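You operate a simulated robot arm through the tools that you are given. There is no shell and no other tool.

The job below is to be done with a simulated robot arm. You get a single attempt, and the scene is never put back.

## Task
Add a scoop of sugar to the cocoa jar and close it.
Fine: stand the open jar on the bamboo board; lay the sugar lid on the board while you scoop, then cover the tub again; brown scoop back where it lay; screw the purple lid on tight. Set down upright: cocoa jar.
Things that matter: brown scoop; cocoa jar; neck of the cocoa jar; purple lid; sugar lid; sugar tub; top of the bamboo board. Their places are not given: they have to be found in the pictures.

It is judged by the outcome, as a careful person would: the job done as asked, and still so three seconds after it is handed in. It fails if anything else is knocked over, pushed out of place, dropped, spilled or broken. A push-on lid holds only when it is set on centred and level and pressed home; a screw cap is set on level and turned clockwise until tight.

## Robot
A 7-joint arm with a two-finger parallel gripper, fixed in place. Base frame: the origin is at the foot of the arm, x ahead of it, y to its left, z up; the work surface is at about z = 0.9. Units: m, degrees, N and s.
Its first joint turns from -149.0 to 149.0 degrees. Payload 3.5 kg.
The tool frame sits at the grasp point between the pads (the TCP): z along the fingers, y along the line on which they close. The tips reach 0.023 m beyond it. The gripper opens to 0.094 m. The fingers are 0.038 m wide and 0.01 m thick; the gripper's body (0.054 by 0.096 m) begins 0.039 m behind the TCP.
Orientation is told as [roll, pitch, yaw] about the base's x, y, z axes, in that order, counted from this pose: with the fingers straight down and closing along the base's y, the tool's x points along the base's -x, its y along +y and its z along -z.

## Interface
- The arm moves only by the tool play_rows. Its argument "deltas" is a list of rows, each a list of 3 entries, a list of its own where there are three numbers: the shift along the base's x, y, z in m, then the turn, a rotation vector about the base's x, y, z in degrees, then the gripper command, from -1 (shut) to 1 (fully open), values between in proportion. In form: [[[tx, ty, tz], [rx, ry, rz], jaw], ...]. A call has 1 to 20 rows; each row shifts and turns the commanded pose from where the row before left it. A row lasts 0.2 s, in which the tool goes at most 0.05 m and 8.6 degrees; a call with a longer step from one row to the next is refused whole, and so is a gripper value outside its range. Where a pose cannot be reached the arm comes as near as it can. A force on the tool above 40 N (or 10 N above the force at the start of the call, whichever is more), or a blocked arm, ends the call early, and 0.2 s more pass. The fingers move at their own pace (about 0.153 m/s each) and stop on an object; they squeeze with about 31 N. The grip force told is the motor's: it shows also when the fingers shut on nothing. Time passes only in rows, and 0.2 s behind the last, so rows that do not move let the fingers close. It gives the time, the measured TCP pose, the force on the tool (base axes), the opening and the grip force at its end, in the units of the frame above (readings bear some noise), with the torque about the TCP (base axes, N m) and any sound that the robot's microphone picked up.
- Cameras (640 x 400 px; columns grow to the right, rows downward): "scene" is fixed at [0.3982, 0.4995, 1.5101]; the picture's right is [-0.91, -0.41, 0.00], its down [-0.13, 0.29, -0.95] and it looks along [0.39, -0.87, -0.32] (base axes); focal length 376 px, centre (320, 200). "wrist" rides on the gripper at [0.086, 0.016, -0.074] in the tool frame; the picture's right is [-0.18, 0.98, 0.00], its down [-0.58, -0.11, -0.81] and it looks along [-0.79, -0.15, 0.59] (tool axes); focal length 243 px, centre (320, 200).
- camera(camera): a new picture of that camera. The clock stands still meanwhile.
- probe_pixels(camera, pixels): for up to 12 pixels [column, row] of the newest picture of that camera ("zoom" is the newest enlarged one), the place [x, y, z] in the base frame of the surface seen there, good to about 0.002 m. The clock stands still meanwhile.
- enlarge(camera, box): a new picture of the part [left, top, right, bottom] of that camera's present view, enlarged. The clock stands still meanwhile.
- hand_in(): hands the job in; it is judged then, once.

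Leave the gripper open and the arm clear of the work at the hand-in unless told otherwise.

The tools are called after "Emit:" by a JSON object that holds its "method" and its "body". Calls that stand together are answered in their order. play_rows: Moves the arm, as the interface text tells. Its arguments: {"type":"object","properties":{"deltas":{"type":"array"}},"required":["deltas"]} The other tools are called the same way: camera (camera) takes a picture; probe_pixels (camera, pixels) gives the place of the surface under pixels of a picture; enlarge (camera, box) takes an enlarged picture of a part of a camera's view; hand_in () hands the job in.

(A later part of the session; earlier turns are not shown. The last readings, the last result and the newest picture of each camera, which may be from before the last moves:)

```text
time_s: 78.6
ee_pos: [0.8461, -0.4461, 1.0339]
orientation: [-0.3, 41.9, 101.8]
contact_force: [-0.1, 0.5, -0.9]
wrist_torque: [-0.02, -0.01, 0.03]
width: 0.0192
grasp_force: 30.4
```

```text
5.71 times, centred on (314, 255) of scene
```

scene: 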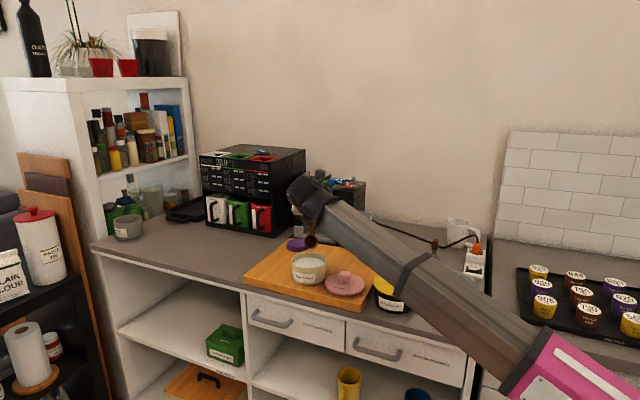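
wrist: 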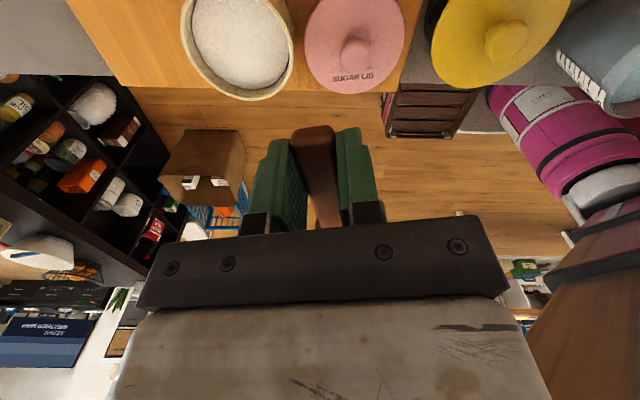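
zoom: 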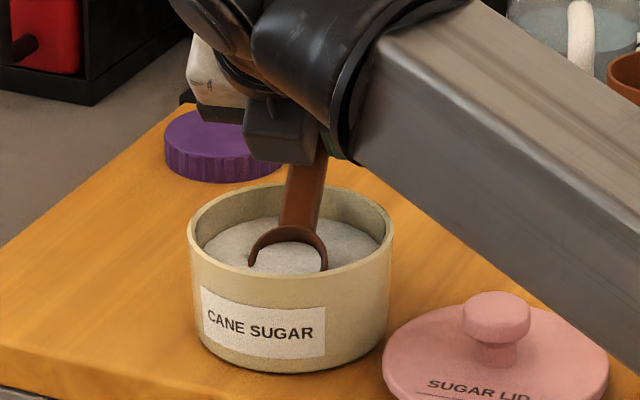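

Good. Now the levelling curl: rotate up toward level while staying over the tub and rising.

Emit:
{"method": "play_rows", "body": {"deltas": [[[0.0007, -0.0032, -0.0009], [2.94, 0.61, 0], -1], [[0.0007, -0.0032, -0.0009], [2.94, 0.61, 0], -1], [[0.0007, -0.0032, -0.0009], [2.94, 0.61, 0], -1], [[0.0009, -0.0041, -0.0018], [3.59, 0.75, 0], -1], [[0.0009, -0.0041, -0.0018], [3.59, 0.75, 0], -1], [[0.0009, -0.0041, -0.0018], [3.59, 0.75, 0], -1], [[0.0005, -0.0026, 0.0], [3.92, 0.82, 0], -1], [[0.0005, -0.0026, 0.0], [3.92, 0.82, 0], -1], [[0.0005, -0.0026, 0.0], [3.92, 0.82, 0], -1], [[0.0004, -0.0018, 0.0055], [3.26, 0.68, 0], -1], [[0.0004, -0.0018, 0.0055], [3.26, 0.68, 0], -1], [[0.0004, -0.0018, 0.0055], [3.26, 0.68, 0], -1], [[0, 0, 0.006], [0, 0, 0], -1], [[0, 0, 0], [0, 0, 0], -1]]}}

Emit:
{"method": "enlarge", "body": {"camera": "scene", "box": [274, 210, 354, 280]}}

```text
time_s: 81.6
ee_pos: [0.8523, -0.48, 1.0482]
orientation: [-0.3, -0.2, 101.8]
contact_force: [-0.1, 0.0, -0.1]
wrist_torque: [-0.04, -0.02, 0.0]
width: 0.0196
grasp_force: 31.1
```

```text
5.71 times, centred on (314, 245) of scene
```

zoom: 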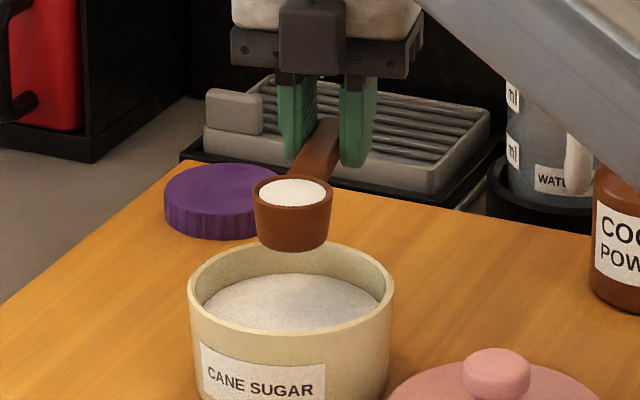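

The scoop is level and full of sugar. I lift gently to TCP z≈1.10 and carry it slowly toward the jar.

Emit:
{"method": "play_rows", "body": {"deltas": [[[0, 0, 0.006], [0, 0, 0], -1], [[0, 0, 0.012], [0, 0, 0], -1], [[0, 0, 0.015], [0, 0, 0], -1], [[0, 0, 0.012], [0, 0, 0], -1], [[0, 0, 0.007], [0, 0, 0], -1], [[-0.003, -0.0045, 0], [0, 0, 0], -1], [[-0.006, -0.009, 0], [0, 0, 0], -1], [[-0.009, -0.0133, 0], [0, 0, 0], -1], [[-0.011, -0.0162, 0], [0, 0, 0], -1], [[-0.011, -0.0162, 0], [0, 0, 0], -1], [[-0.011, -0.0162, 0], [0, 0, 0], -1], [[-0.011, -0.0162, 0], [0, 0, 0], -1], [[-0.009, -0.0133, 0], [0, 0, 0], -1], [[-0.005, -0.0075, 0], [0, 0, 0], -1], [[0, 0, 0], [0, 0, 0], -1]]}}

Emit:
{"method": "enlarge", "body": {"camera": "scene", "box": [284, 170, 412, 290]}}

```text
time_s: 84.8
ee_pos: [0.7761, -0.5933, 1.1003]
orientation: [-0.3, -0.2, 101.8]
contact_force: [1.0, 0.1, -1.1]
wrist_torque: [-0.03, -0.01, 0.01]
width: 0.0198
grasp_force: 30.8
```

```text
3.33 times, centred on (348, 230) of scene
```

zoom: 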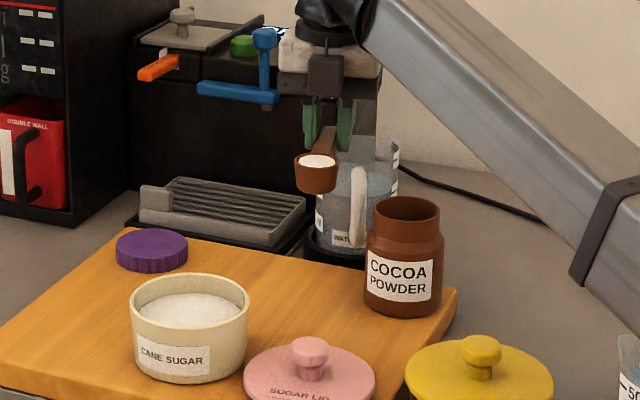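

The sugar is still level. The coffee machine's tap is near, so I probe the machine, tap and water tank before going farther toward -y.

Emit:
{"method": "probe_pixels", "body": {"camera": "zoom", "pixels": [[265, 60], [235, 92], [240, 130], [360, 110], [385, 140], [370, 120], [200, 30], [250, 150], [275, 98], [280, 40], [325, 65], [330, 95]]}}

Emit:
{"method": "camera", "body": {"camera": "wrist"}}

```text
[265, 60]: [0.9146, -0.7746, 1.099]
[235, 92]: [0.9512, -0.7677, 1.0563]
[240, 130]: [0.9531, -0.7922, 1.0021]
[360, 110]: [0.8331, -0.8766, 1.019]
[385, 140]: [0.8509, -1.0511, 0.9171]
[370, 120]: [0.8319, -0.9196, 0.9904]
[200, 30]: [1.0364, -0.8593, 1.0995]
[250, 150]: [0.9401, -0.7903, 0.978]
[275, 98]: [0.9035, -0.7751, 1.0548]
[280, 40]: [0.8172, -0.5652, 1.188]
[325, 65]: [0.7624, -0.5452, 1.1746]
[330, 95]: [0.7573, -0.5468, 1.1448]
```

```text
taken
```

wrist: 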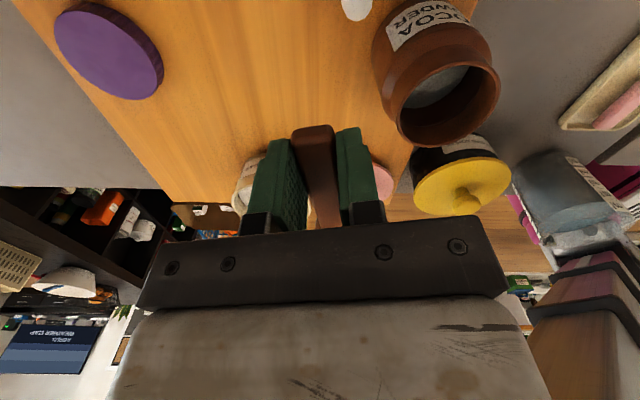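

The machine is at x>0.83, so the path is clear. I continue until the bowl's front lip is over the neck.

Emit:
{"method": "play_rows", "body": {"deltas": [[[-0.003, -0.005, 0], [0, 0, 0], -1], [[-0.006, -0.0095, -0.001], [0, 0, 0], -1], [[-0.009, -0.0142, -0.002], [0, 0, 0], -1], [[-0.0095, -0.015, -0.002], [0, 0, 0], -1], [[-0.0095, -0.015, -0.002], [0, 0, 0], -1], [[-0.0095, -0.015, -0.002], [0, 0, 0], -1], [[-0.008, -0.0126, -0.002], [0, 0, 0], -1], [[-0.0055, -0.0087, -0.002], [0, 0, 0], -1], [[-0.0032, -0.0049, -0.001], [0, 0, 0], -1], [[0, 0, 0], [0, 0, 0], -1]]}}

Emit:
{"method": "enlarge", "body": {"camera": "scene", "box": [324, 180, 420, 270]}}

Emit:
{"method": "camera", "body": {"camera": "wrist"}}

```text
time_s: 87.0
ee_pos: [0.7127, -0.6927, 1.0839]
orientation: [-0.3, -0.1, 101.8]
contact_force: [-0.1, 0.3, -1.0]
wrist_torque: [-0.04, -0.03, 0.02]
width: 0.0193
grasp_force: 30.7
```

```text
4.44 times, centred on (372, 225) of scene
```

zoom: 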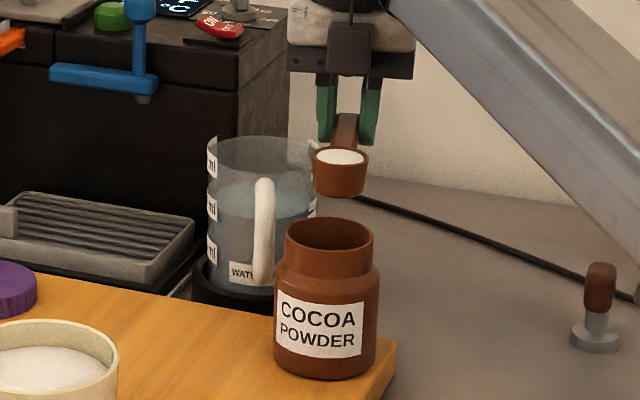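

```text
taken
```

wrist: 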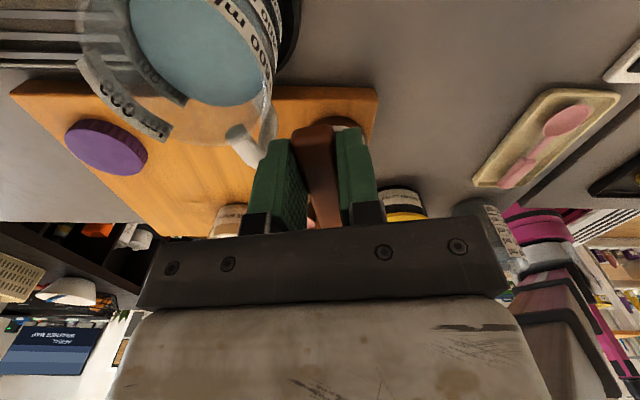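

The bowl is above the jar. I probe the bowl's lip and the jar's rim to verify alignment.

Emit:
{"method": "probe_pixels", "body": {"camera": "zoom", "pixels": [[340, 167], [315, 158], [367, 158], [341, 150], [327, 251], [332, 220], [286, 238], [374, 240], [328, 236], [340, 190]]}}

```text
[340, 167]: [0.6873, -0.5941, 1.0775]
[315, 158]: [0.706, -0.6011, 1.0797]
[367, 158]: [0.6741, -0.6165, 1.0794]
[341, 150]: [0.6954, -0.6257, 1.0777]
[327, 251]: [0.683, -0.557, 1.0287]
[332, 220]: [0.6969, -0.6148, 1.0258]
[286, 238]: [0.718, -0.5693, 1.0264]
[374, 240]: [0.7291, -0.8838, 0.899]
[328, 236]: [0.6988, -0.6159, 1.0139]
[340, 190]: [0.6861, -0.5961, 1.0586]
```

The lip is over the neck centre within a few mm. Now I tilt the bowl about its lip in 5° steps: first to 40°.

Emit:
{"method": "play_rows", "body": {"deltas": [[[0.0028, 0.001, 0.0071], [-4.895, -1.0225, 0], -1], [[-0.0004, 0.0018, 0.007], [-4.895, -1.0225, 0], -1], [[-0.0005, 0.0024, 0.0068], [-4.895, -1.0225, 0], -1], [[-0.0007, 0.0032, 0.0065], [-4.895, -1.0225, 0], -1], [[-0.0008, 0.004, 0.0062], [-4.895, -1.0225, 0], -1], [[-0.001, 0.0046, 0.0058], [-4.895, -1.0225, 0], -1], [[-0.0011, 0.0052, 0.0054], [-4.895, -1.0225, 0], -1], [[-0.0012, 0.0059, 0.0049], [-4.895, -1.0225, 0], -1]]}}

Emit:
{"method": "enlarge", "body": {"camera": "scene", "box": [324, 180, 420, 270]}}

```text
time_s: 88.8
ee_pos: [0.7086, -0.6651, 1.1367]
orientation: [-0.1, 40.0, 101.7]
contact_force: [-0.9, -1.0, -0.1]
wrist_torque: [-0.06, 0.01, -0.01]
width: 0.0195
grasp_force: 31.2
```

```text
4.44 times, centred on (372, 225) of scene
```

zoom: 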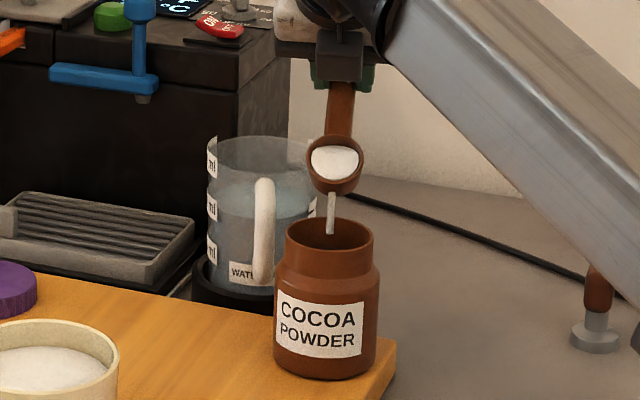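

A stream of sugar falls into the neck at (330, 230). I keep tilting to 70°, then look.

Emit:
{"method": "play_rows", "body": {"deltas": [[[-0.0013, 0.0065, 0.0043], [-4.895, -1.0225, 0], -1], [[0, 0, 0], [0, 0, 0], -1], [[-0.0014, 0.0069, 0.0031], [-4.895, -1.0225, 0], -1], [[0, 0, 0], [0, 0, 0], -1], [[-0.0016, 0.0074, 0.0024], [-4.895, -1.0225, 0], -1], [[0, 0, 0], [0, 0, 0], -1], [[-0.0016, 0.0077, 0.0017], [-4.895, -1.0225, 0], -1], [[-0.0017, 0.0081, 0.0011], [-4.895, -1.0225, 0], -1], [[-0.0018, 0.0084, 0.0003], [-4.895, -1.0225, 0], -1], [[0, 0, 0], [0, 0, 0], -1]]}}

Emit:
{"method": "enlarge", "body": {"camera": "scene", "box": [324, 180, 420, 270]}}

Emit:
{"method": "camera", "body": {"camera": "scene"}}

```text
time_s: 91.0
ee_pos: [0.6989, -0.6211, 1.1493]
orientation: [-0.2, 69.9, 101.9]
contact_force: [0.0, 0.3, -0.1]
wrist_torque: [-0.01, 0.0, 0.0]
width: 0.0194
grasp_force: 31.1
```

```text
4.44 times, centred on (372, 225) of scene
```

zoom: 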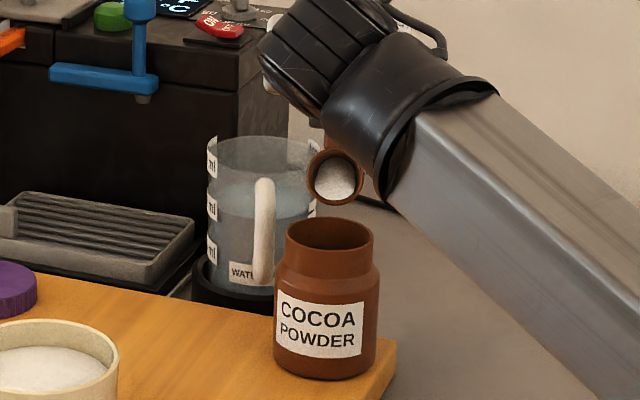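

```text
taken
```

scene: 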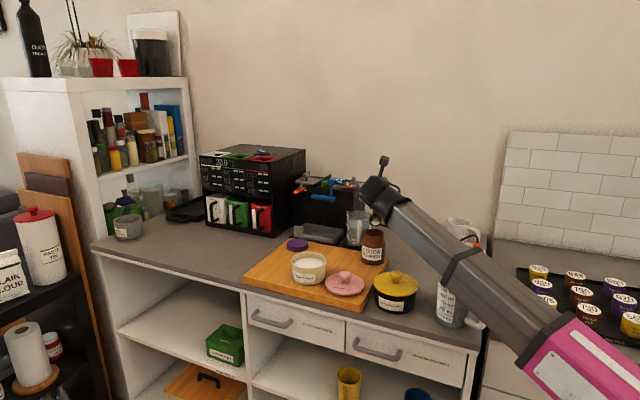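

Some sugar remains in the bowl. I continue tilting to 100°.

Emit:
{"method": "play_rows", "body": {"deltas": [[[-0.0018, 0.0086, 0.0013], [-4.895, -1.0225, 0], -1], [[0, 0, 0], [0, 0, 0], -1], [[-0.0018, 0.0087, 0.0005], [-4.895, -1.0225, 0], -1], [[0, 0, 0], [0, 0, 0], -1], [[-0.0019, 0.0089, -0.0002], [-4.895, -1.0225, 0], -1], [[-0.0018, 0.0088, -0.001], [-4.895, -1.0225, 0], -1], [[-0.0018, 0.0088, -0.0018], [-4.895, -1.0225, 0], -1], [[-0.0018, 0.0087, -0.0026], [-4.895, -1.0225, 0], -1], [[0, 0, 0], [0, 0, 0], -1]]}}

Emit:
{"method": "enlarge", "body": {"camera": "scene", "box": [324, 180, 420, 270]}}

Emit:
{"method": "camera", "body": {"camera": "scene"}}

```text
time_s: 93.0
ee_pos: [0.6891, -0.5674, 1.1456]
orientation: [179.6, 80.1, -78.4]
contact_force: [0.7, -0.5, -0.7]
wrist_torque: [0.01, -0.01, -0.01]
width: 0.0194
grasp_force: 30.9
```

```text
4.44 times, centred on (372, 225) of scene
```

zoom: 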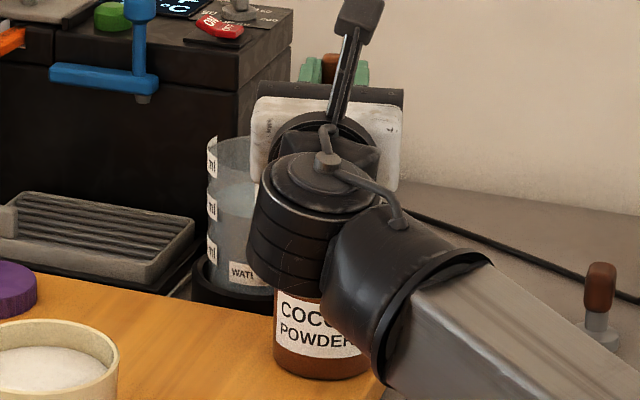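

```text
taken
```

scene: 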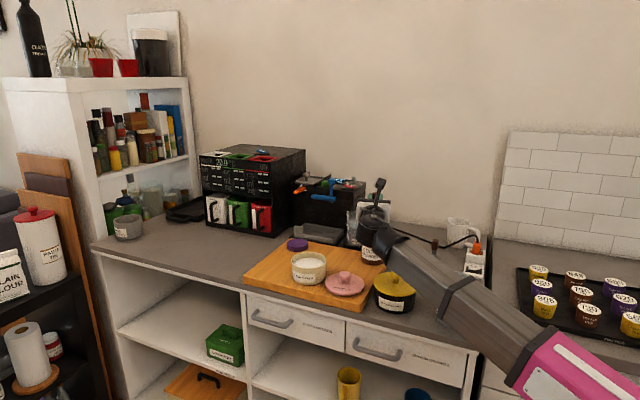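

Tilt 100° reached with no contact. I check the boom's height above the yellow pot before tilting a little more.

Emit:
{"method": "probe_pixels", "body": {"camera": "scene", "pixels": [[405, 270], [420, 285], [440, 305], [400, 262], [460, 325], [410, 255], [398, 280], [388, 250], [380, 240]]}}

Emit:
{"method": "camera", "body": {"camera": "wrist"}}

```text
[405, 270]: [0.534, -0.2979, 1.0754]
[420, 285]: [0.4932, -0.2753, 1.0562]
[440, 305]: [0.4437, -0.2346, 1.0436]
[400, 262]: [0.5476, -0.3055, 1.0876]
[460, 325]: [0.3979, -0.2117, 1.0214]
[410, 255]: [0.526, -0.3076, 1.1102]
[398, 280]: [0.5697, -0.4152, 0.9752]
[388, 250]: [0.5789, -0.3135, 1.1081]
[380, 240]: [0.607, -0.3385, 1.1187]
```

```text
taken
```

wrist: 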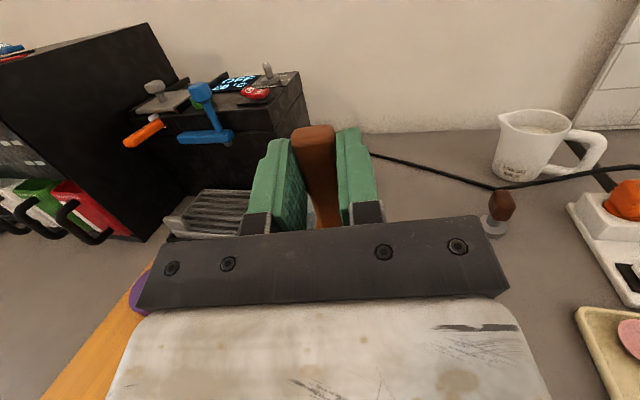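

There are about 7 cm of clearance. I tilt on to 115°, hold and wiggle slightly to empty the bowl.

Emit:
{"method": "play_rows", "body": {"deltas": [[[-0.0018, 0.0085, 0.0005], [-4.895, -1.0225, 0], -1], [[-0.0017, 0.0082, -0.0003], [-4.895, -1.0225, 0], -1], [[-0.0016, 0.0078, -0.0011], [-4.895, -1.0225, 0], -1], [[0, 0, 0], [0, 0, 0], -1], [[0, 0, 0.002], [0, 0, 0], -1], [[0, 0, -0.002], [0, 0, 0], -1], [[0, 0, 0.002], [0, 0, 0], -1], [[0, 0, -0.002], [0, 0, 0], -1], [[0, 0, 0], [0, 0, 0], -1], [[0, 0, 0], [0, 0, 0], -1]]}}

Emit:
{"method": "enlarge", "body": {"camera": "scene", "box": [324, 180, 420, 270]}}

```text
time_s: 95.2
ee_pos: [0.6842, -0.5435, 1.1446]
orientation: [179.5, 65.2, -78.3]
contact_force: [-1.5, 0.0, -0.8]
wrist_torque: [0.03, 0.0, -0.01]
width: 0.0193
grasp_force: 30.4
```

```text
4.44 times, centred on (372, 225) of scene
```

zoom: 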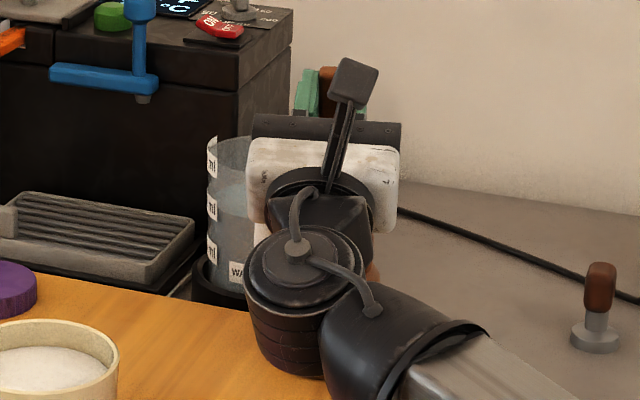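

Now I reverse the tilt along the same path to 40° and inspect the bowl.

Emit:
{"method": "play_rows", "body": {"deltas": [[[0.0016, -0.0078, 0.0011], [4.895, 1.0225, 0], -1], [[0.0017, -0.0082, 0.0003], [4.895, 1.0225, 0], -1], [[0.0018, -0.0085, -0.0005], [4.895, 1.0225, 0], -1], [[0.0018, -0.0087, 0.0026], [4.895, 1.0225, 0], -1], [[0.0018, -0.0088, 0.0018], [4.895, 1.0225, 0], -1], [[0.0018, -0.0088, 0.001], [4.895, 1.0225, 0], -1], [[0.0019, -0.0089, 0.0002], [4.895, 1.0225, 0], -1], [[0.0018, -0.0087, -0.0005], [4.895, 1.0225, 0], -1], [[0.0018, -0.0086, -0.0013], [4.895, 1.0225, 0], -1], [[0.0018, -0.0084, -0.0003], [4.895, 1.0225, 0], -1], [[0.0017, -0.0081, -0.0011], [4.895, 1.0225, 0], -1], [[0.0016, -0.0077, -0.0017], [4.895, 1.0225, 0], -1], [[0.0016, -0.0074, -0.0024], [4.895, 1.0225, 0], -1], [[0.0014, -0.0069, -0.0031], [4.895, 1.0225, 0], -1], [[0.0013, -0.0065, -0.0043], [4.895, 1.0225, 0], -1], [[0, 0, 0], [0, 0, 0], -1]]}}

Emit:
{"method": "enlarge", "body": {"camera": "scene", "box": [324, 180, 420, 270]}}

```text
time_s: 98.6
ee_pos: [0.7089, -0.6646, 1.1339]
orientation: [-0.4, 39.8, 101.8]
contact_force: [0.3, -0.7, -1.3]
wrist_torque: [-0.03, 0.0, 0.01]
width: 0.0189
grasp_force: 31.1
```

```text
4.44 times, centred on (372, 225) of scene
```

zoom: 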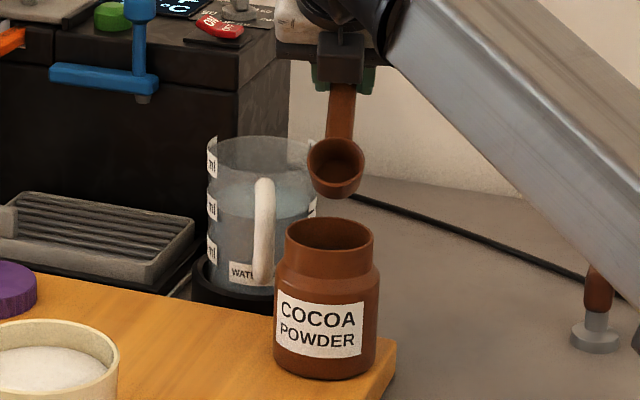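

The bowl is empty and there is no spill in sight. I rise, level the scoop and return to the open crossing spot.

Emit:
{"method": "play_rows", "body": {"deltas": [[[0, 0, 0.03], [0, 0, 0], -1], [[0.0061, 0.0297, 0.0014], [4.895, 1.0225, 0], -1], [[0.0061, 0.0297, 0.0014], [4.895, 1.0225, 0], -1], [[0.0061, 0.0297, 0.0014], [4.895, 1.0225, 0], -1], [[0.0061, 0.0297, 0.0014], [4.895, 1.0225, 0], -1], [[0.0061, 0.0297, 0.0014], [4.895, 1.0225, 0], -1], [[0.0061, 0.0297, 0.0014], [4.895, 1.0225, 0], -1], [[0.0061, 0.0297, 0.0014], [4.895, 1.0225, 0], -1], [[0.0061, 0.0297, 0.0014], [4.895, 1.0225, 0], -1], [[0, 0, 0], [0, 0, 0], -1], [[0, 0, 0.005], [-3.9, -7.0, 0], -1], [[0, 0, 0.01], [-3.9, -7.0, 0], -1], [[0, 0, 0.01], [-3.9, -7.0, 0], -1], [[0, 0, 0.005], [-3.9, -7.0, 0], -1], [[0, 0, 0], [-3.9, -7.0, 0], -1], [[0, 0, 0], [-3.9, -7.0, 0], -1], [[0, 0, 0], [-3.9, -7.0, 0], -1], [[0, 0, 0], [0, 0, 0], -1]]}}

Emit:
{"method": "enlarge", "body": {"camera": "scene", "box": [240, 130, 440, 320]}}

```text
time_s: 102.4
ee_pos: [0.7577, -0.4278, 1.2069]
orientation: [-48.8, 32.9, 86.7]
contact_force: [-0.5, 0.2, -0.2]
wrist_torque: [-0.04, -0.02, 0.0]
width: 0.0191
grasp_force: 31.2
```

```text
2.11 times, centred on (340, 225) of scene
```

zoom: 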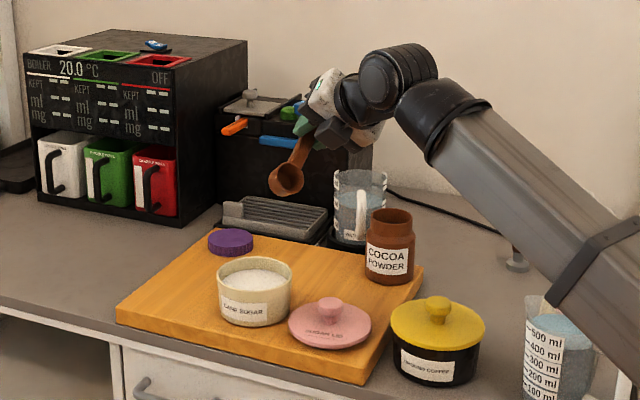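

Same orientation as before the first crossing. I spin back about the tool axis by 276° to the first branch.

Emit:
{"method": "play_rows", "body": {"deltas": [[[0, 0, 0], [3, -1.7, -2.3], -1], [[0, 0, 0], [6.19, -3.41, -4.73], -1], [[0, 0, 0], [6.19, -3.41, -4.73], -1], [[0, 0, 0], [6.19, -3.41, -4.73], -1], [[0, 0, 0], [6.19, -3.41, -4.73], -1], [[0, 0, 0], [6.19, -3.41, -4.73], -1], [[0, 0, 0], [6.19, -3.41, -4.73], -1], [[0, 0, 0], [6.19, -3.41, -4.73], -1], [[0, 0, 0], [6.19, -3.41, -4.73], -1], [[0, 0, 0], [6.19, -3.41, -4.73], -1], [[0, 0, 0], [6.19, -3.41, -4.73], -1], [[0, 0, 0], [6.19, -3.41, -4.73], -1], [[0, 0, 0], [6.19, -3.41, -4.73], -1], [[0, 0, 0], [6.19, -3.41, -4.73], -1], [[0, 0, 0], [6.19, -3.41, -4.73], -1], [[0, 0, 0], [6.19, -3.41, -4.73], -1], [[0, 0, 0], [6.19, -3.41, -4.73], -1], [[0, 0, 0], [6.19, -3.41, -4.73], -1], [[0, 0, 0], [6.19, -3.41, -4.73], -1], [[0, 0, 0], [6.19, -3.41, -4.73], -1]]}}

Emit:
{"method": "play_rows", "body": {"deltas": [[[0, 0, 0], [6.19, -3.41, -4.73], -1], [[0, 0, 0], [6.19, -3.41, -4.73], -1], [[0, 0, 0], [6.19, -3.41, -4.73], -1], [[0, 0, 0], [6.19, -3.41, -4.73], -1], [[0, 0, 0], [6.19, -3.41, -4.73], -1], [[0, 0, 0], [6.19, -3.41, -4.73], -1], [[0, 0, 0], [6.19, -3.41, -4.73], -1], [[0, 0, 0], [6.19, -3.41, -4.73], -1], [[0, 0, 0], [6.19, -3.41, -4.73], -1], [[0, 0, 0], [6.19, -3.41, -4.73], -1], [[0, 0, 0], [6.19, -3.41, -4.73], -1], [[0, 0, 0], [6.19, -3.41, -4.73], -1], [[0, 0, 0], [6.19, -3.41, -4.73], -1], [[0, 0, 0], [0, 0, 0], -1], [[0, 0, -0.005], [3.9, 7.0, 0], -1], [[0, 0, -0.01], [3.9, 7.0, 0], -1], [[0, 0, -0.01], [3.9, 7.0, 0], -1], [[0, 0, -0.005], [3.9, 7.0, 0], -1], [[0, 0, 0], [3.9, 7.0, 0], -1], [[0, 0, 0], [3.9, 7.0, 0], -1]]}}

Emit:
{"method": "play_rows", "body": {"deltas": [[[0, 0, 0], [3.9, 7.0, 0], -1], [[0, 0, 0], [0, 0, 0], -1]]}}

```text
time_s: 106.6
ee_pos: [0.7571, -0.426, 1.2063]
orientation: [40.5, -42.7, -80.5]
contact_force: [-0.3, -0.7, -0.4]
wrist_torque: [0.02, 0.02, 0.0]
width: 0.019
grasp_force: 30.8
```

```text
time_s: 110.8
ee_pos: [0.7586, -0.4274, 1.1763]
orientation: [4.3, 6.9, -174.2]
contact_force: [-0.5, 0.2, -0.5]
wrist_torque: [0.0, -0.02, -0.02]
width: 0.0192
grasp_force: 30.8
```

```text
time_s: 111.4
ee_pos: [0.7576, -0.4268, 1.1771]
orientation: [-0.2, 0.1, -174.5]
contact_force: [-0.4, 0.9, -0.3]
wrist_torque: [0.01, -0.05, -0.03]
width: 0.019
grasp_force: 30.8
```

Back at yaw -174.5°, level. I move over the scoop's original place and check before lowering.

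Emit:
{"method": "play_rows", "body": {"deltas": [[[0.0166, -0.0264, 0], [0, 0, 0], -1], [[0.0166, -0.0264, 0], [0, 0, 0], -1], [[0.0166, -0.0264, 0], [0, 0, 0], -1], [[0.0168, -0.0266, 0], [0, 0, 0], -1], [[0, 0, -0.03], [0, 0, 0], -1], [[0, 0, -0.04], [0, 0, 0], -1], [[0, 0, -0.045], [0, 0, 0], -1], [[0, 0, -0.03], [0, 0, 0], -1], [[0, 0, -0.02], [0, 0, 0], -1], [[0, 0, 0], [0, 0, 0], -1], [[0, 0, 0], [0, 0, 0], -1]]}}

Emit:
{"method": "enlarge", "body": {"camera": "scene", "box": [290, 205, 386, 275]}}

```text
time_s: 113.8
ee_pos: [0.824, -0.5323, 1.0137]
orientation: [-0.3, 0.3, -174.6]
contact_force: [-1.1, -0.3, -1.1]
wrist_torque: [-0.01, -0.08, 0.0]
width: 0.019
grasp_force: 30.7
```

```text
5.71 times, centred on (338, 240) of scene
```

zoom: 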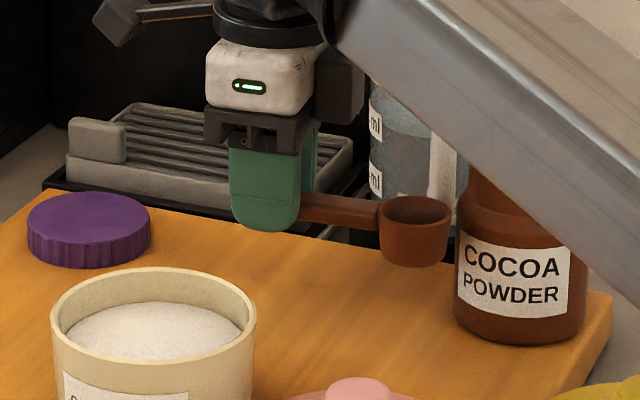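

The scoop is above its spot, level. I lower 4.8 cm, then in fine steps.

Emit:
{"method": "play_rows", "body": {"deltas": [[[0, 0, -0.015], [0, 0, 0], -1], [[0, 0, -0.015], [0, 0, 0], -1], [[0, 0, -0.01], [0, 0, 0], -1], [[0, 0, -0.006], [0, 0, 0], -1], [[0, 0, -0.002], [0, 0, 0], -1], [[0, 0, 0], [0, 0, 0], -1]]}}

Emit:
{"method": "play_rows", "body": {"deltas": [[[0, 0, -0.002], [0, 0, 0], -1], [[0, 0, -0.001], [0, 0, 0], -1], [[0, 0, 0], [0, 0, 0], -1]]}}

Emit:
{"method": "enlarge", "body": {"camera": "scene", "box": [290, 215, 386, 285]}}

```text
time_s: 115.2
ee_pos: [0.8262, -0.532, 0.9642]
orientation: [-0.3, 0.4, -174.4]
contact_force: [0.3, -1.9, 3.0]
wrist_torque: [-0.06, 0.29, 0.13]
width: 0.019
grasp_force: 31.1
```

```text
time_s: 116.0
ee_pos: [0.8255, -0.5325, 0.9617]
orientation: [-0.2, 0.5, -174.3]
contact_force: [8.5, -0.7, 25.1]
wrist_torque: [-0.15, 1.32, 0.07]
width: 0.0192
grasp_force: 30.9
```

```text
5.71 times, centred on (338, 250) of scene
```

zoom: 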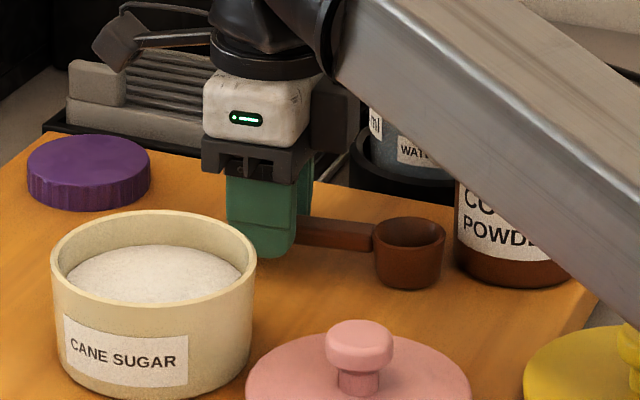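

The bowl rests on the board. I relieve the pressure by 2 mm and open gently, then rise.

Emit:
{"method": "play_rows", "body": {"deltas": [[[0, 0, 0.0018], [0, 0, 0], -1], [[0, 0, 0], [0, 0, 0], -1], [[0, 0, 0], [0, 0, 0], -0.4], [[0, 0, 0], [0, 0, 0], 0.0], [[0, 0, 0], [0, 0, 0], 0.2], [[0, 0, 0.01], [0, 0, 0], 0.2], [[0, 0, 0.03], [0, 0, 0], 0.2], [[0, 0, 0.04], [0, 0, 0], 0.4], [[0, 0, 0.04], [0, 0, 0], 1], [[0, 0, 0], [0, 0, 0], 1]]}}

Emit:
{"method": "camera", "body": {"camera": "wrist"}}

Emit:
{"method": "enlarge", "body": {"camera": "scene", "box": [284, 220, 396, 290]}}

```text
time_s: 118.2
ee_pos: [0.8209, -0.5336, 1.0817]
orientation: [-0.2, 0.3, -174.5]
contact_force: [0.7, 0.0, -0.5]
wrist_torque: [0.0, -0.03, 0.02]
width: 0.0943
grasp_force: 0.0
```

```text
taken
```

wrist: 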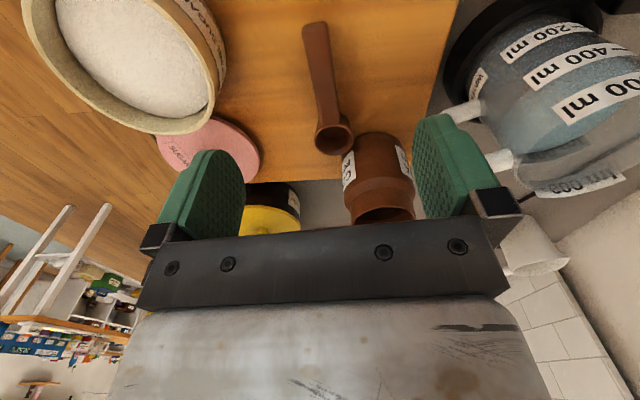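

```text
5.71 times, centred on (340, 255) of scene
```

zoom: 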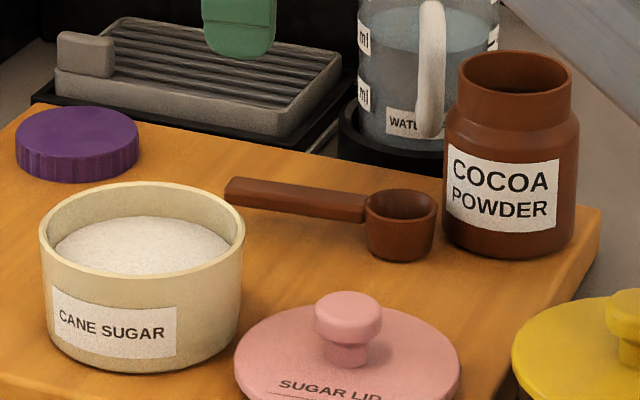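

The scoop is back in place. I verify its position and measure the sugar lid's knob on the board.

Emit:
{"method": "probe_pixels", "body": {"camera": "zoom", "pixels": [[232, 180], [400, 222], [402, 193], [436, 205], [348, 305], [316, 312], [381, 312], [348, 330], [236, 370], [458, 370], [347, 350], [262, 345]]}}

Emit:
{"method": "probe_pixels", "body": {"camera": "wrist", "pixels": [[315, 24], [335, 155], [318, 60], [384, 212], [384, 195], [178, 10], [130, 60], [205, 110], [40, 15]]}}

```text
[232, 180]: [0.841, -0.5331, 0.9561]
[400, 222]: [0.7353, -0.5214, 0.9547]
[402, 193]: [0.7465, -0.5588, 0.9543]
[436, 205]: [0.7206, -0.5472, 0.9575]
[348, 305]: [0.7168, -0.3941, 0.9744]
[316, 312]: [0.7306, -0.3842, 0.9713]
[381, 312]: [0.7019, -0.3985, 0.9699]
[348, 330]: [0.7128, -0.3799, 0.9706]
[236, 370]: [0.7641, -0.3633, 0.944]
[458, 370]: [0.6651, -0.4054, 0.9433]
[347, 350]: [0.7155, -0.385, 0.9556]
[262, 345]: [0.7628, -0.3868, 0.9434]
```

```text
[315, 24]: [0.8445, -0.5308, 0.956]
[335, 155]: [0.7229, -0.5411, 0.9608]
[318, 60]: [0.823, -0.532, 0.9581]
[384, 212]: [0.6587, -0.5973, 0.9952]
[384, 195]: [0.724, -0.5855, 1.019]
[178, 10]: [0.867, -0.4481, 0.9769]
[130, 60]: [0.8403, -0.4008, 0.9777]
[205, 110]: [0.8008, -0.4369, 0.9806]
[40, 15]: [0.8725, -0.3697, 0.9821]
```

The scoop is within 2 mm of where it lay. The lid knob is at ≈(0.717, -0.396), top z 0.975. I move above it.

Emit:
{"method": "play_rows", "body": {"deltas": [[[-0.0208, 0.0273, 0.01], [0, 0, 0], 1], [[-0.0208, 0.0273, 0], [0, 0, 0], 1], [[-0.0208, 0.0273, 0], [0, 0, 0], 1], [[-0.0208, 0.0273, -0.01], [0, 0, 0], 1], [[-0.0208, 0.0274, -0.02], [0, 0, 0], 1], [[0, 0, 0], [0, 0, 0], 1], [[0, 0, 0], [0, 0, 0], 1]]}}

Emit:
{"method": "camera", "body": {"camera": "wrist"}}

Emit:
{"method": "enlarge", "body": {"camera": "scene", "box": [280, 190, 408, 300]}}

```text
time_s: 119.8
ee_pos: [0.7217, -0.3953, 1.0623]
orientation: [-0.1, 0.3, -174.5]
contact_force: [-0.8, 0.0, 0.3]
wrist_torque: [0.03, -0.02, 0.0]
width: 0.094
grasp_force: 0.0
```

```text
taken
```

wrist: 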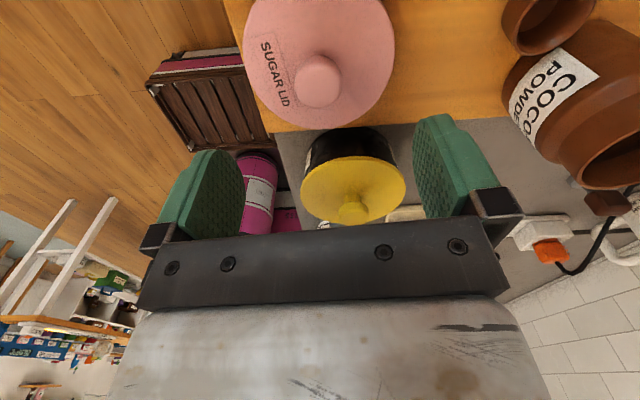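

```text
3.64 times, centred on (344, 245) of scene
```

zoom: 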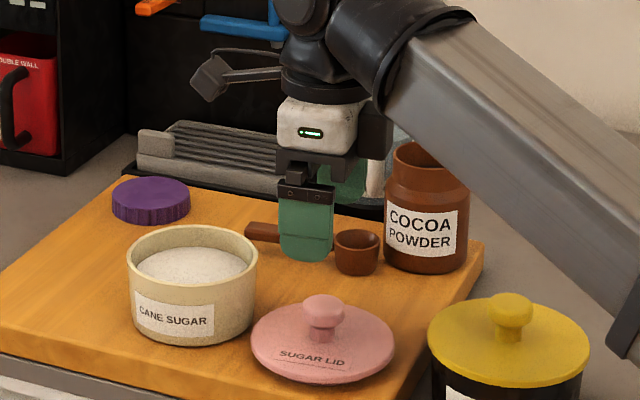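

Emit:
{"method": "probe_pixels", "body": {"camera": "wrist", "pixels": [[318, 80], [297, 82], [339, 80], [318, 104], [318, 58], [246, 40], [392, 40], [318, 125]]}}

```text
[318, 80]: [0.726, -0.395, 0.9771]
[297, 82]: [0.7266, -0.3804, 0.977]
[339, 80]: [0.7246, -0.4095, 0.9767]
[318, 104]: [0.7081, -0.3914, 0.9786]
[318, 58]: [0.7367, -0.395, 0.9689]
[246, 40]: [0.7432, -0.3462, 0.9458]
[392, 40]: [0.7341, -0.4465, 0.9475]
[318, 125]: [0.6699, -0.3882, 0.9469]
```

In the tool frame the knob is right under the TCP. I descend to z≈0.9735 and close.

Emit:
{"method": "play_rows", "body": {"deltas": [[[0, 0, -0.03], [0, 0, 0], 1], [[0, 0, -0.03], [0, 0, 0], 1], [[0, 0, -0.019], [0, 0, 0], 1], [[0, 0, -0.009], [0, 0, 0], 1], [[0, 0, 0], [0, 0, 0], 1], [[0, 0, 0], [0, 0, 0], 0.3], [[0, 0, 0], [0, 0, 0], -0.2], [[0, 0, 0], [0, 0, 0], -1], [[0, 0, 0], [0, 0, 0], -1], [[0, 0, 0], [0, 0, 0], -1]]}}

Emit:
{"method": "enlarge", "body": {"camera": "scene", "box": [300, 215, 396, 295]}}

```text
time_s: 122.0
ee_pos: [0.7225, -0.3965, 0.9762]
orientation: [-0.2, 0.3, -174.5]
contact_force: [-0.7, 0.6, 0.3]
wrist_torque: [-0.03, -0.03, 0.04]
width: 0.0313
grasp_force: 30.9
```

```text
5.00 times, centred on (348, 255) of scene
```

zoom: 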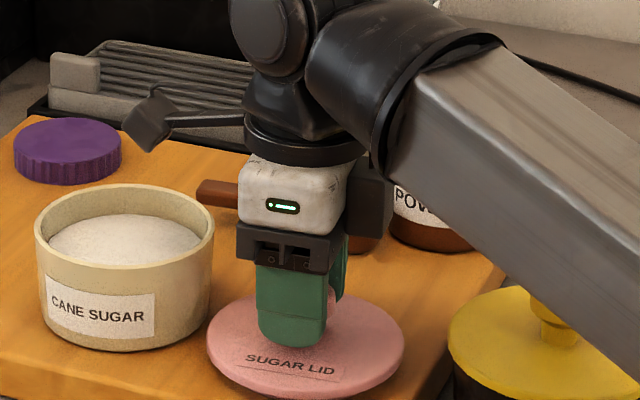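

Gripped (0.0313). I lift 8 cm straight up and measure the lid's place relative to the tool.

Emit:
{"method": "play_rows", "body": {"deltas": [[[0, 0, 0.004], [0, 0, 0], -1], [[0, 0, 0.01], [0, 0, 0], -1], [[0, 0, 0.016], [0, 0, 0], -1], [[0, 0, 0.02], [0, 0, 0], -1], [[0, 0, 0.02], [0, 0, 0], -1], [[0, 0, 0.01], [0, 0, 0], -1], [[0, 0, 0], [0, 0, 0], -1], [[0, 0, 0], [0, 0, 0], -1]]}}

Emit:
{"method": "enlarge", "body": {"camera": "scene", "box": [290, 205, 394, 285]}}

Emit:
{"method": "camera", "body": {"camera": "wrist"}}

```text
time_s: 123.8
ee_pos: [0.7195, -0.3967, 1.0537]
orientation: [-0.3, 0.3, -174.6]
contact_force: [0.7, 0.5, 0.4]
wrist_torque: [-0.02, -0.04, 0.03]
width: 0.0316
grasp_force: 31.3
```

```text
5.00 times, centred on (342, 245) of scene
```

zoom: 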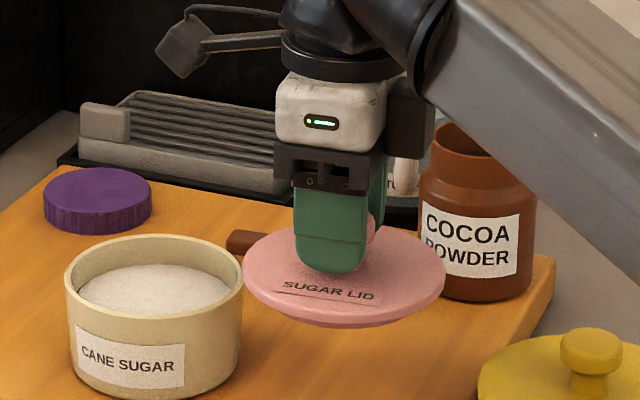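

```text
taken
```

wrist: 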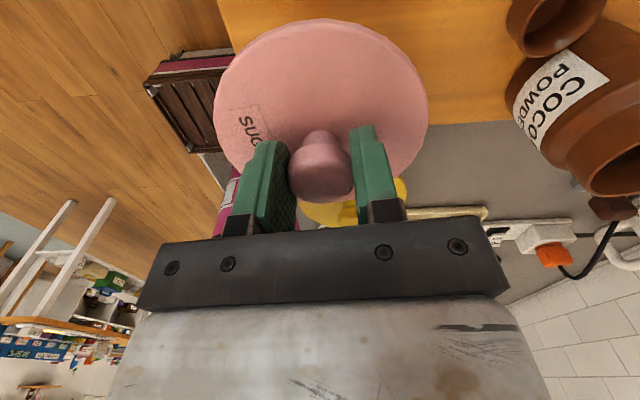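

The lid is held level. I probe several lid-edge points and the tub rim to get both centres.

Emit:
{"method": "probe_pixels", "body": {"camera": "wrist", "pixels": [[217, 90], [425, 90], [320, 24], [240, 47], [400, 47], [270, 32], [370, 32], [228, 150], [412, 150]]}}

Emit:
{"method": "probe_pixels", "body": {"camera": "zoom", "pixels": [[247, 270], [443, 270], [345, 312], [290, 305], [400, 303], [270, 245], [415, 240], [68, 275], [241, 275], [154, 238], [150, 315], [110, 248]]}}

```text
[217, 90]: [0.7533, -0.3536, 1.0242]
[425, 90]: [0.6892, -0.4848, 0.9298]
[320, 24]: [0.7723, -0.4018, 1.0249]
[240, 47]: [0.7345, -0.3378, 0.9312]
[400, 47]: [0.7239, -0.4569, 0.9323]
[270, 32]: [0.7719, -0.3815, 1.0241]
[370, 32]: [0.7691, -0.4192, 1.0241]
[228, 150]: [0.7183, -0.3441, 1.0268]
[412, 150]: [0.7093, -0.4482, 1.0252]
```

```text
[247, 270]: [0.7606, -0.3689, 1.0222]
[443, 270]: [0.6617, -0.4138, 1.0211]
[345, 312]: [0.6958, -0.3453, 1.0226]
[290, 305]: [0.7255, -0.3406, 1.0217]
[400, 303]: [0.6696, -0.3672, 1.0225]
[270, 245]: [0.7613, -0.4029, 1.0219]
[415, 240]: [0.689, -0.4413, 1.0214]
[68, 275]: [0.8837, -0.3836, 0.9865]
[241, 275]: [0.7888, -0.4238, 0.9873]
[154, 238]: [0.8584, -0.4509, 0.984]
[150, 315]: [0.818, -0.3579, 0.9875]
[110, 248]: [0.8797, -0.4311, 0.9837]
```

Scene fits: lid centre ≈(0.714, -0.395), tub centre ≈(0.836, -0.405). I move by (0.121, -0.009) so the lid hovers over the tub, then re-measure.

Emit:
{"method": "play_rows", "body": {"deltas": [[[0.006, -0.0005, 0.004], [0, 0, 0], -1], [[0.012, -0.001, 0.004], [0, 0, 0], -1], [[0.018, -0.0013, 0], [0, 0, 0], -1], [[0.02, -0.0015, 0], [0, 0, 0], -1], [[0.02, -0.0015, 0], [0, 0, 0], -1], [[0.02, -0.0015, 0], [0, 0, 0], -1], [[0.015, -0.001, 0], [0, 0, 0], -1], [[0.01, -0.0007, 0], [0, 0, 0], -1], [[0, 0, 0], [0, 0, 0], -1], [[0, 0, 0], [0, 0, 0], -1]]}}

Emit:
{"method": "enlarge", "body": {"camera": "scene", "box": [274, 220, 346, 285]}}

Emit:
{"method": "camera", "body": {"camera": "wrist"}}

```text
time_s: 126.0
ee_pos: [0.84, -0.4051, 1.0644]
orientation: [-0.2, 0.2, -174.5]
contact_force: [-0.5, -0.2, -0.6]
wrist_torque: [0.0, 0.0, -0.01]
width: 0.0315
grasp_force: 30.6
```

```text
6.15 times, centred on (310, 252) of scene
```

zoom: 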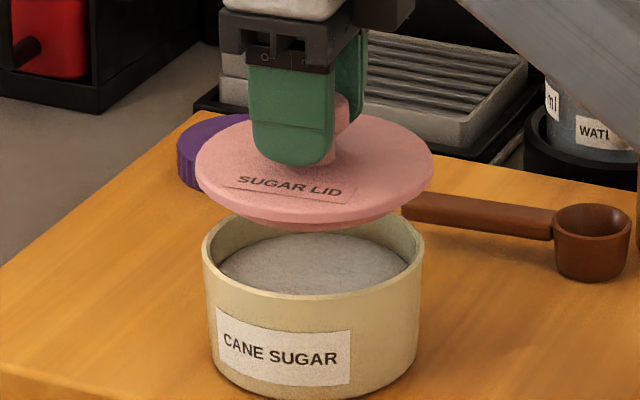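

```text
taken
```

wrist: 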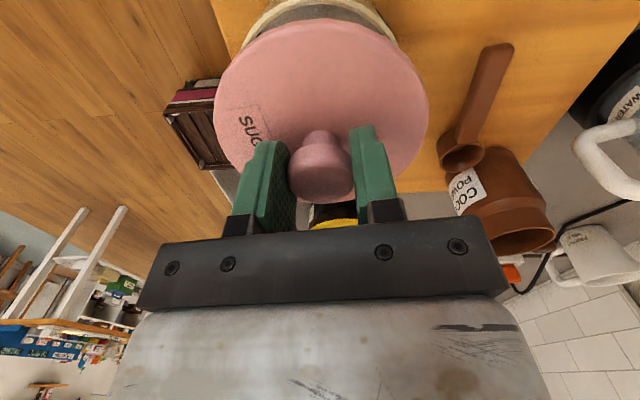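

Emit:
{"method": "probe_pixels", "body": {"camera": "zoom", "pixels": [[198, 162], [430, 162], [290, 215], [240, 203], [375, 207], [420, 140], [218, 135], [206, 250], [421, 255], [300, 297], [240, 283], [380, 283]]}}

Emit:
{"method": "probe_pixels", "body": {"camera": "wrist", "pixels": [[218, 100], [424, 100], [320, 24], [285, 28], [360, 30], [232, 155], [410, 155], [320, 8], [275, 15], [365, 13]]}}

```text
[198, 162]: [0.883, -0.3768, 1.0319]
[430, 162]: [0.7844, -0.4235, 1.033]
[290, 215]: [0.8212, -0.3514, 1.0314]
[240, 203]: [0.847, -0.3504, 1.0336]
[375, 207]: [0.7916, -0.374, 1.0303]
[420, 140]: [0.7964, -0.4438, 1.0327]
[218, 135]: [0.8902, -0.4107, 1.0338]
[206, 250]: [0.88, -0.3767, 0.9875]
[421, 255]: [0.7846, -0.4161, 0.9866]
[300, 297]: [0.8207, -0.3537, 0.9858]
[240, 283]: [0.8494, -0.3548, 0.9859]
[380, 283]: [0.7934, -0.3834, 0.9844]
```

```text
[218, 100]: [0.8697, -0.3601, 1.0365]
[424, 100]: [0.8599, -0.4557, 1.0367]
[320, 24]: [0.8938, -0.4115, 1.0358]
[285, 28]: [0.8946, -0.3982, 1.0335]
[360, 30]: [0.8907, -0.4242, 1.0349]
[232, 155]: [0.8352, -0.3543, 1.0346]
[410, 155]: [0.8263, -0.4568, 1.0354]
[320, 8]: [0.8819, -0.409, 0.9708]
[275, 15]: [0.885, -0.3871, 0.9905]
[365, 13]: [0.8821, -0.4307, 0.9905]
```

The lid is centred over the tub within about 1 mm and level. I lower it slowly.

Emit:
{"method": "play_rows", "body": {"deltas": [[[0, 0, -0.008], [0, 0, 0], -1], [[0, 0, -0.01], [0, 0, 0], -1], [[0, 0, -0.008], [0, 0, 0], -1], [[0, 0, -0.004], [0, 0, 0], -1], [[0, 0, -0.003], [0, 0, 0], -1], [[0, 0, 0], [0, 0, 0], -1]]}}

Emit:
{"method": "play_rows", "body": {"deltas": [[[0, 0, -0.002], [0, 0, 0], -1], [[0, 0, -0.002], [0, 0, 0], -1], [[0, 0, 0], [0, 0, 0], -1]]}}

Emit:
{"method": "enlarge", "body": {"camera": "scene", "box": [274, 220, 346, 285]}}

```text
time_s: 127.4
ee_pos: [0.8418, -0.4052, 1.0295]
orientation: [-0.2, 0.3, -174.6]
contact_force: [0.5, -0.5, -0.1]
wrist_torque: [0.0, 0.02, 0.01]
width: 0.0314
grasp_force: 31.4
```

```text
time_s: 128.2
ee_pos: [0.8428, -0.4059, 1.0257]
orientation: [-0.2, 0.3, -174.5]
contact_force: [-0.3, 0.5, -0.9]
wrist_torque: [0.04, -0.01, 0.01]
width: 0.0316
grasp_force: 31.1
```

```text
6.15 times, centred on (310, 252) of scene
```

zoom: 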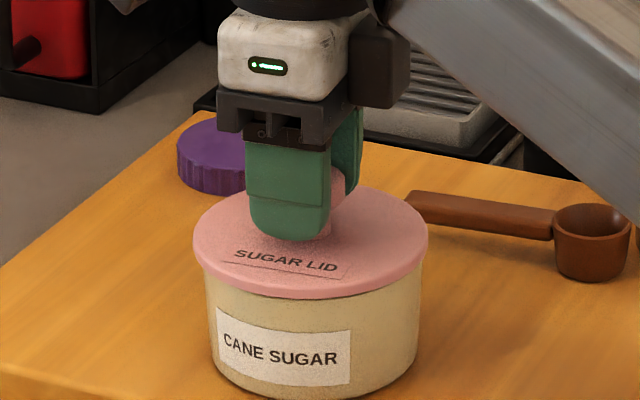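

No contact yet; the x reading drifted +2 mm. I re-probe the lid edge against the tub wall.

Emit:
{"method": "probe_pixels", "body": {"camera": "zoom", "pixels": [[196, 235], [426, 240], [300, 288], [240, 277], [375, 280], [400, 205], [210, 290], [418, 285], [310, 392], [250, 375], [380, 375], [300, 305]]}}

```text
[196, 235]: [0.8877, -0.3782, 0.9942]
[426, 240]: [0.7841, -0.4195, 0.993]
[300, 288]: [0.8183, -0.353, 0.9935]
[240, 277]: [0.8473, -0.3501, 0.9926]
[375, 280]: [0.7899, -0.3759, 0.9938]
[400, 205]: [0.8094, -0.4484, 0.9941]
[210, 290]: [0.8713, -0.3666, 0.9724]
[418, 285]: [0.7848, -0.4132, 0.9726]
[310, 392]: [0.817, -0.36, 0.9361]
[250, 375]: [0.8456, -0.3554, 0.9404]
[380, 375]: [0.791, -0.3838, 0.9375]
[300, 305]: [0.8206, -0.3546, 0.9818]
```

The lid is centred within ~1-2 mm and about 3 mm above seating. I nudge 1 mm back in x and press down step by step.

Emit:
{"method": "play_rows", "body": {"deltas": [[[-0.001, 0, -0.001], [0, 0, 0], -1], [[0, 0, -0.0015], [0, 0, 0], -1], [[0, 0, 0], [0, 0, 0], -1]]}}

Emit:
{"method": "play_rows", "body": {"deltas": [[[0, 0, -0.001], [0, 0, 0], -1], [[0, 0, -0.001], [0, 0, 0], -1], [[0, 0, 0], [0, 0, 0], -1]]}}

```text
time_s: 129.0
ee_pos: [0.8405, -0.4045, 1.0239]
orientation: [-0.1, 0.3, -174.3]
contact_force: [2.8, 3.0, 11.6]
wrist_torque: [-0.17, 0.24, 0.03]
width: 0.0316
grasp_force: 31.1
```

```text
time_s: 129.8
ee_pos: [0.8409, -0.4051, 1.0218]
orientation: [-0.3, 0.4, -174.4]
contact_force: [1.6, 1.0, 27.3]
wrist_torque: [-0.03, 0.03, 0.04]
width: 0.0318
grasp_force: 31.7
```

Contact builds to 27 N. I press a bit further to make sure it is home.

Emit:
{"method": "play_rows", "body": {"deltas": [[[0, 0, -0.001], [0, 0, 0], -1], [[0, 0, -0.001], [0, 0, 0], -1], [[0, 0, 0], [0, 0, 0], -1]]}}

Emit:
{"method": "enlarge", "body": {"camera": "scene", "box": [274, 220, 346, 285]}}

```text
time_s: 130.6
ee_pos: [0.8402, -0.4049, 1.019]
orientation: [-0.2, 0.3, -174.5]
contact_force: [2.6, -4.4, 26.2]
wrist_torque: [-0.08, 0.03, 0.02]
width: 0.0318
grasp_force: 31.0
```

```text
6.15 times, centred on (310, 252) of scene
```

zoom: 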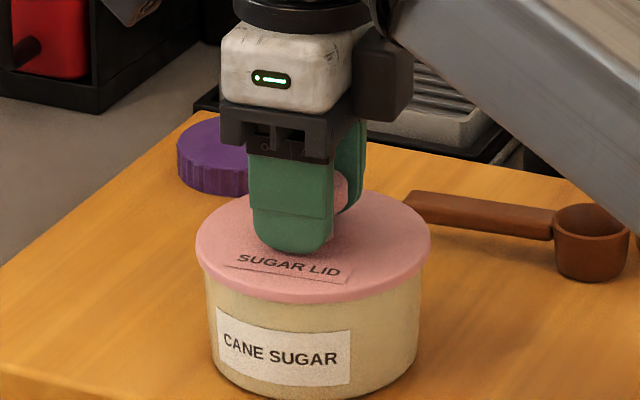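

Emit:
{"method": "probe_pixels", "body": {"camera": "zoom", "pixels": [[198, 243], [428, 245], [300, 293], [240, 281], [375, 284], [405, 212], [300, 310], [300, 275]]}}

Emit:
{"method": "enlarge", "body": {"camera": "scene", "box": [290, 248, 330, 278]}}

```text
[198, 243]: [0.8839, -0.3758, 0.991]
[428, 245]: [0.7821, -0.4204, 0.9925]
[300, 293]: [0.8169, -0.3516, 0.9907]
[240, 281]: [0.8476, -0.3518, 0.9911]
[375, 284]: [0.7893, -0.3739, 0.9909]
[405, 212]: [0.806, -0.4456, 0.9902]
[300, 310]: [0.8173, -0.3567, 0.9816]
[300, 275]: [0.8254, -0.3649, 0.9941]
```

```text
13.33 times, centred on (310, 263) of scene
```

zoom: 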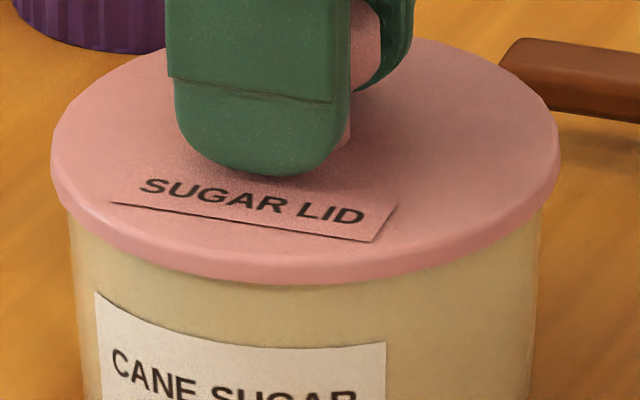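

The lid edge is flush at z≈0.991, as it was originally. I release, close the fingers above the knob, and press once on its top to be sure it is home.

Emit:
{"method": "play_rows", "body": {"deltas": [[[0, 0, 0.003], [0, 0, 0], -1], [[0, 0, 0], [0, 0, 0], 0.0], [[0, 0, 0], [0, 0, 0], 0.5], [[0, 0, 0], [0, 0, 0], 0.5], [[0, 0, 0.02], [0, 0, 0], 0.5], [[0, 0, 0.02], [0, 0, 0], 0.5], [[0, 0, 0.01], [0, 0, 0], -1], [[0, 0, 0], [0, 0, 0], -1], [[-0.004, 0, 0], [0, 0, 0], -1], [[0, 0, -0.012], [0, 0, 0], -1], [[0, 0, -0.009], [0, 0, 0], -1], [[0, 0, 0], [0, 0, 0], -1]]}}

Emit:
{"method": "enlarge", "body": {"camera": "scene", "box": [274, 220, 346, 285]}}

```text
time_s: 133.2
ee_pos: [0.8378, -0.4053, 1.0496]
orientation: [-0.2, 0.3, -174.5]
contact_force: [0.1, 0.3, 0.2]
wrist_torque: [0.0, -0.01, 0.04]
width: 0.0001
grasp_force: 30.7
```

```text
6.15 times, centred on (310, 252) of scene
```

zoom: 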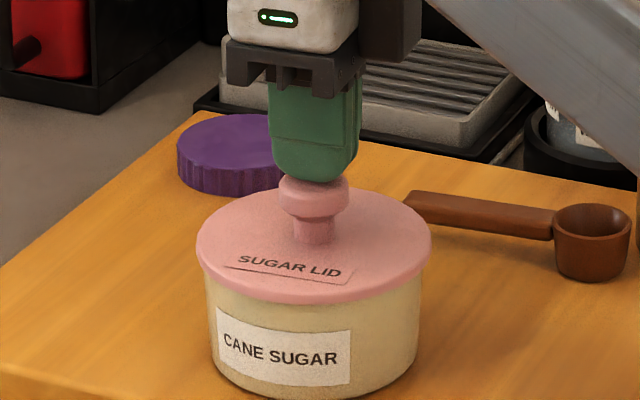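

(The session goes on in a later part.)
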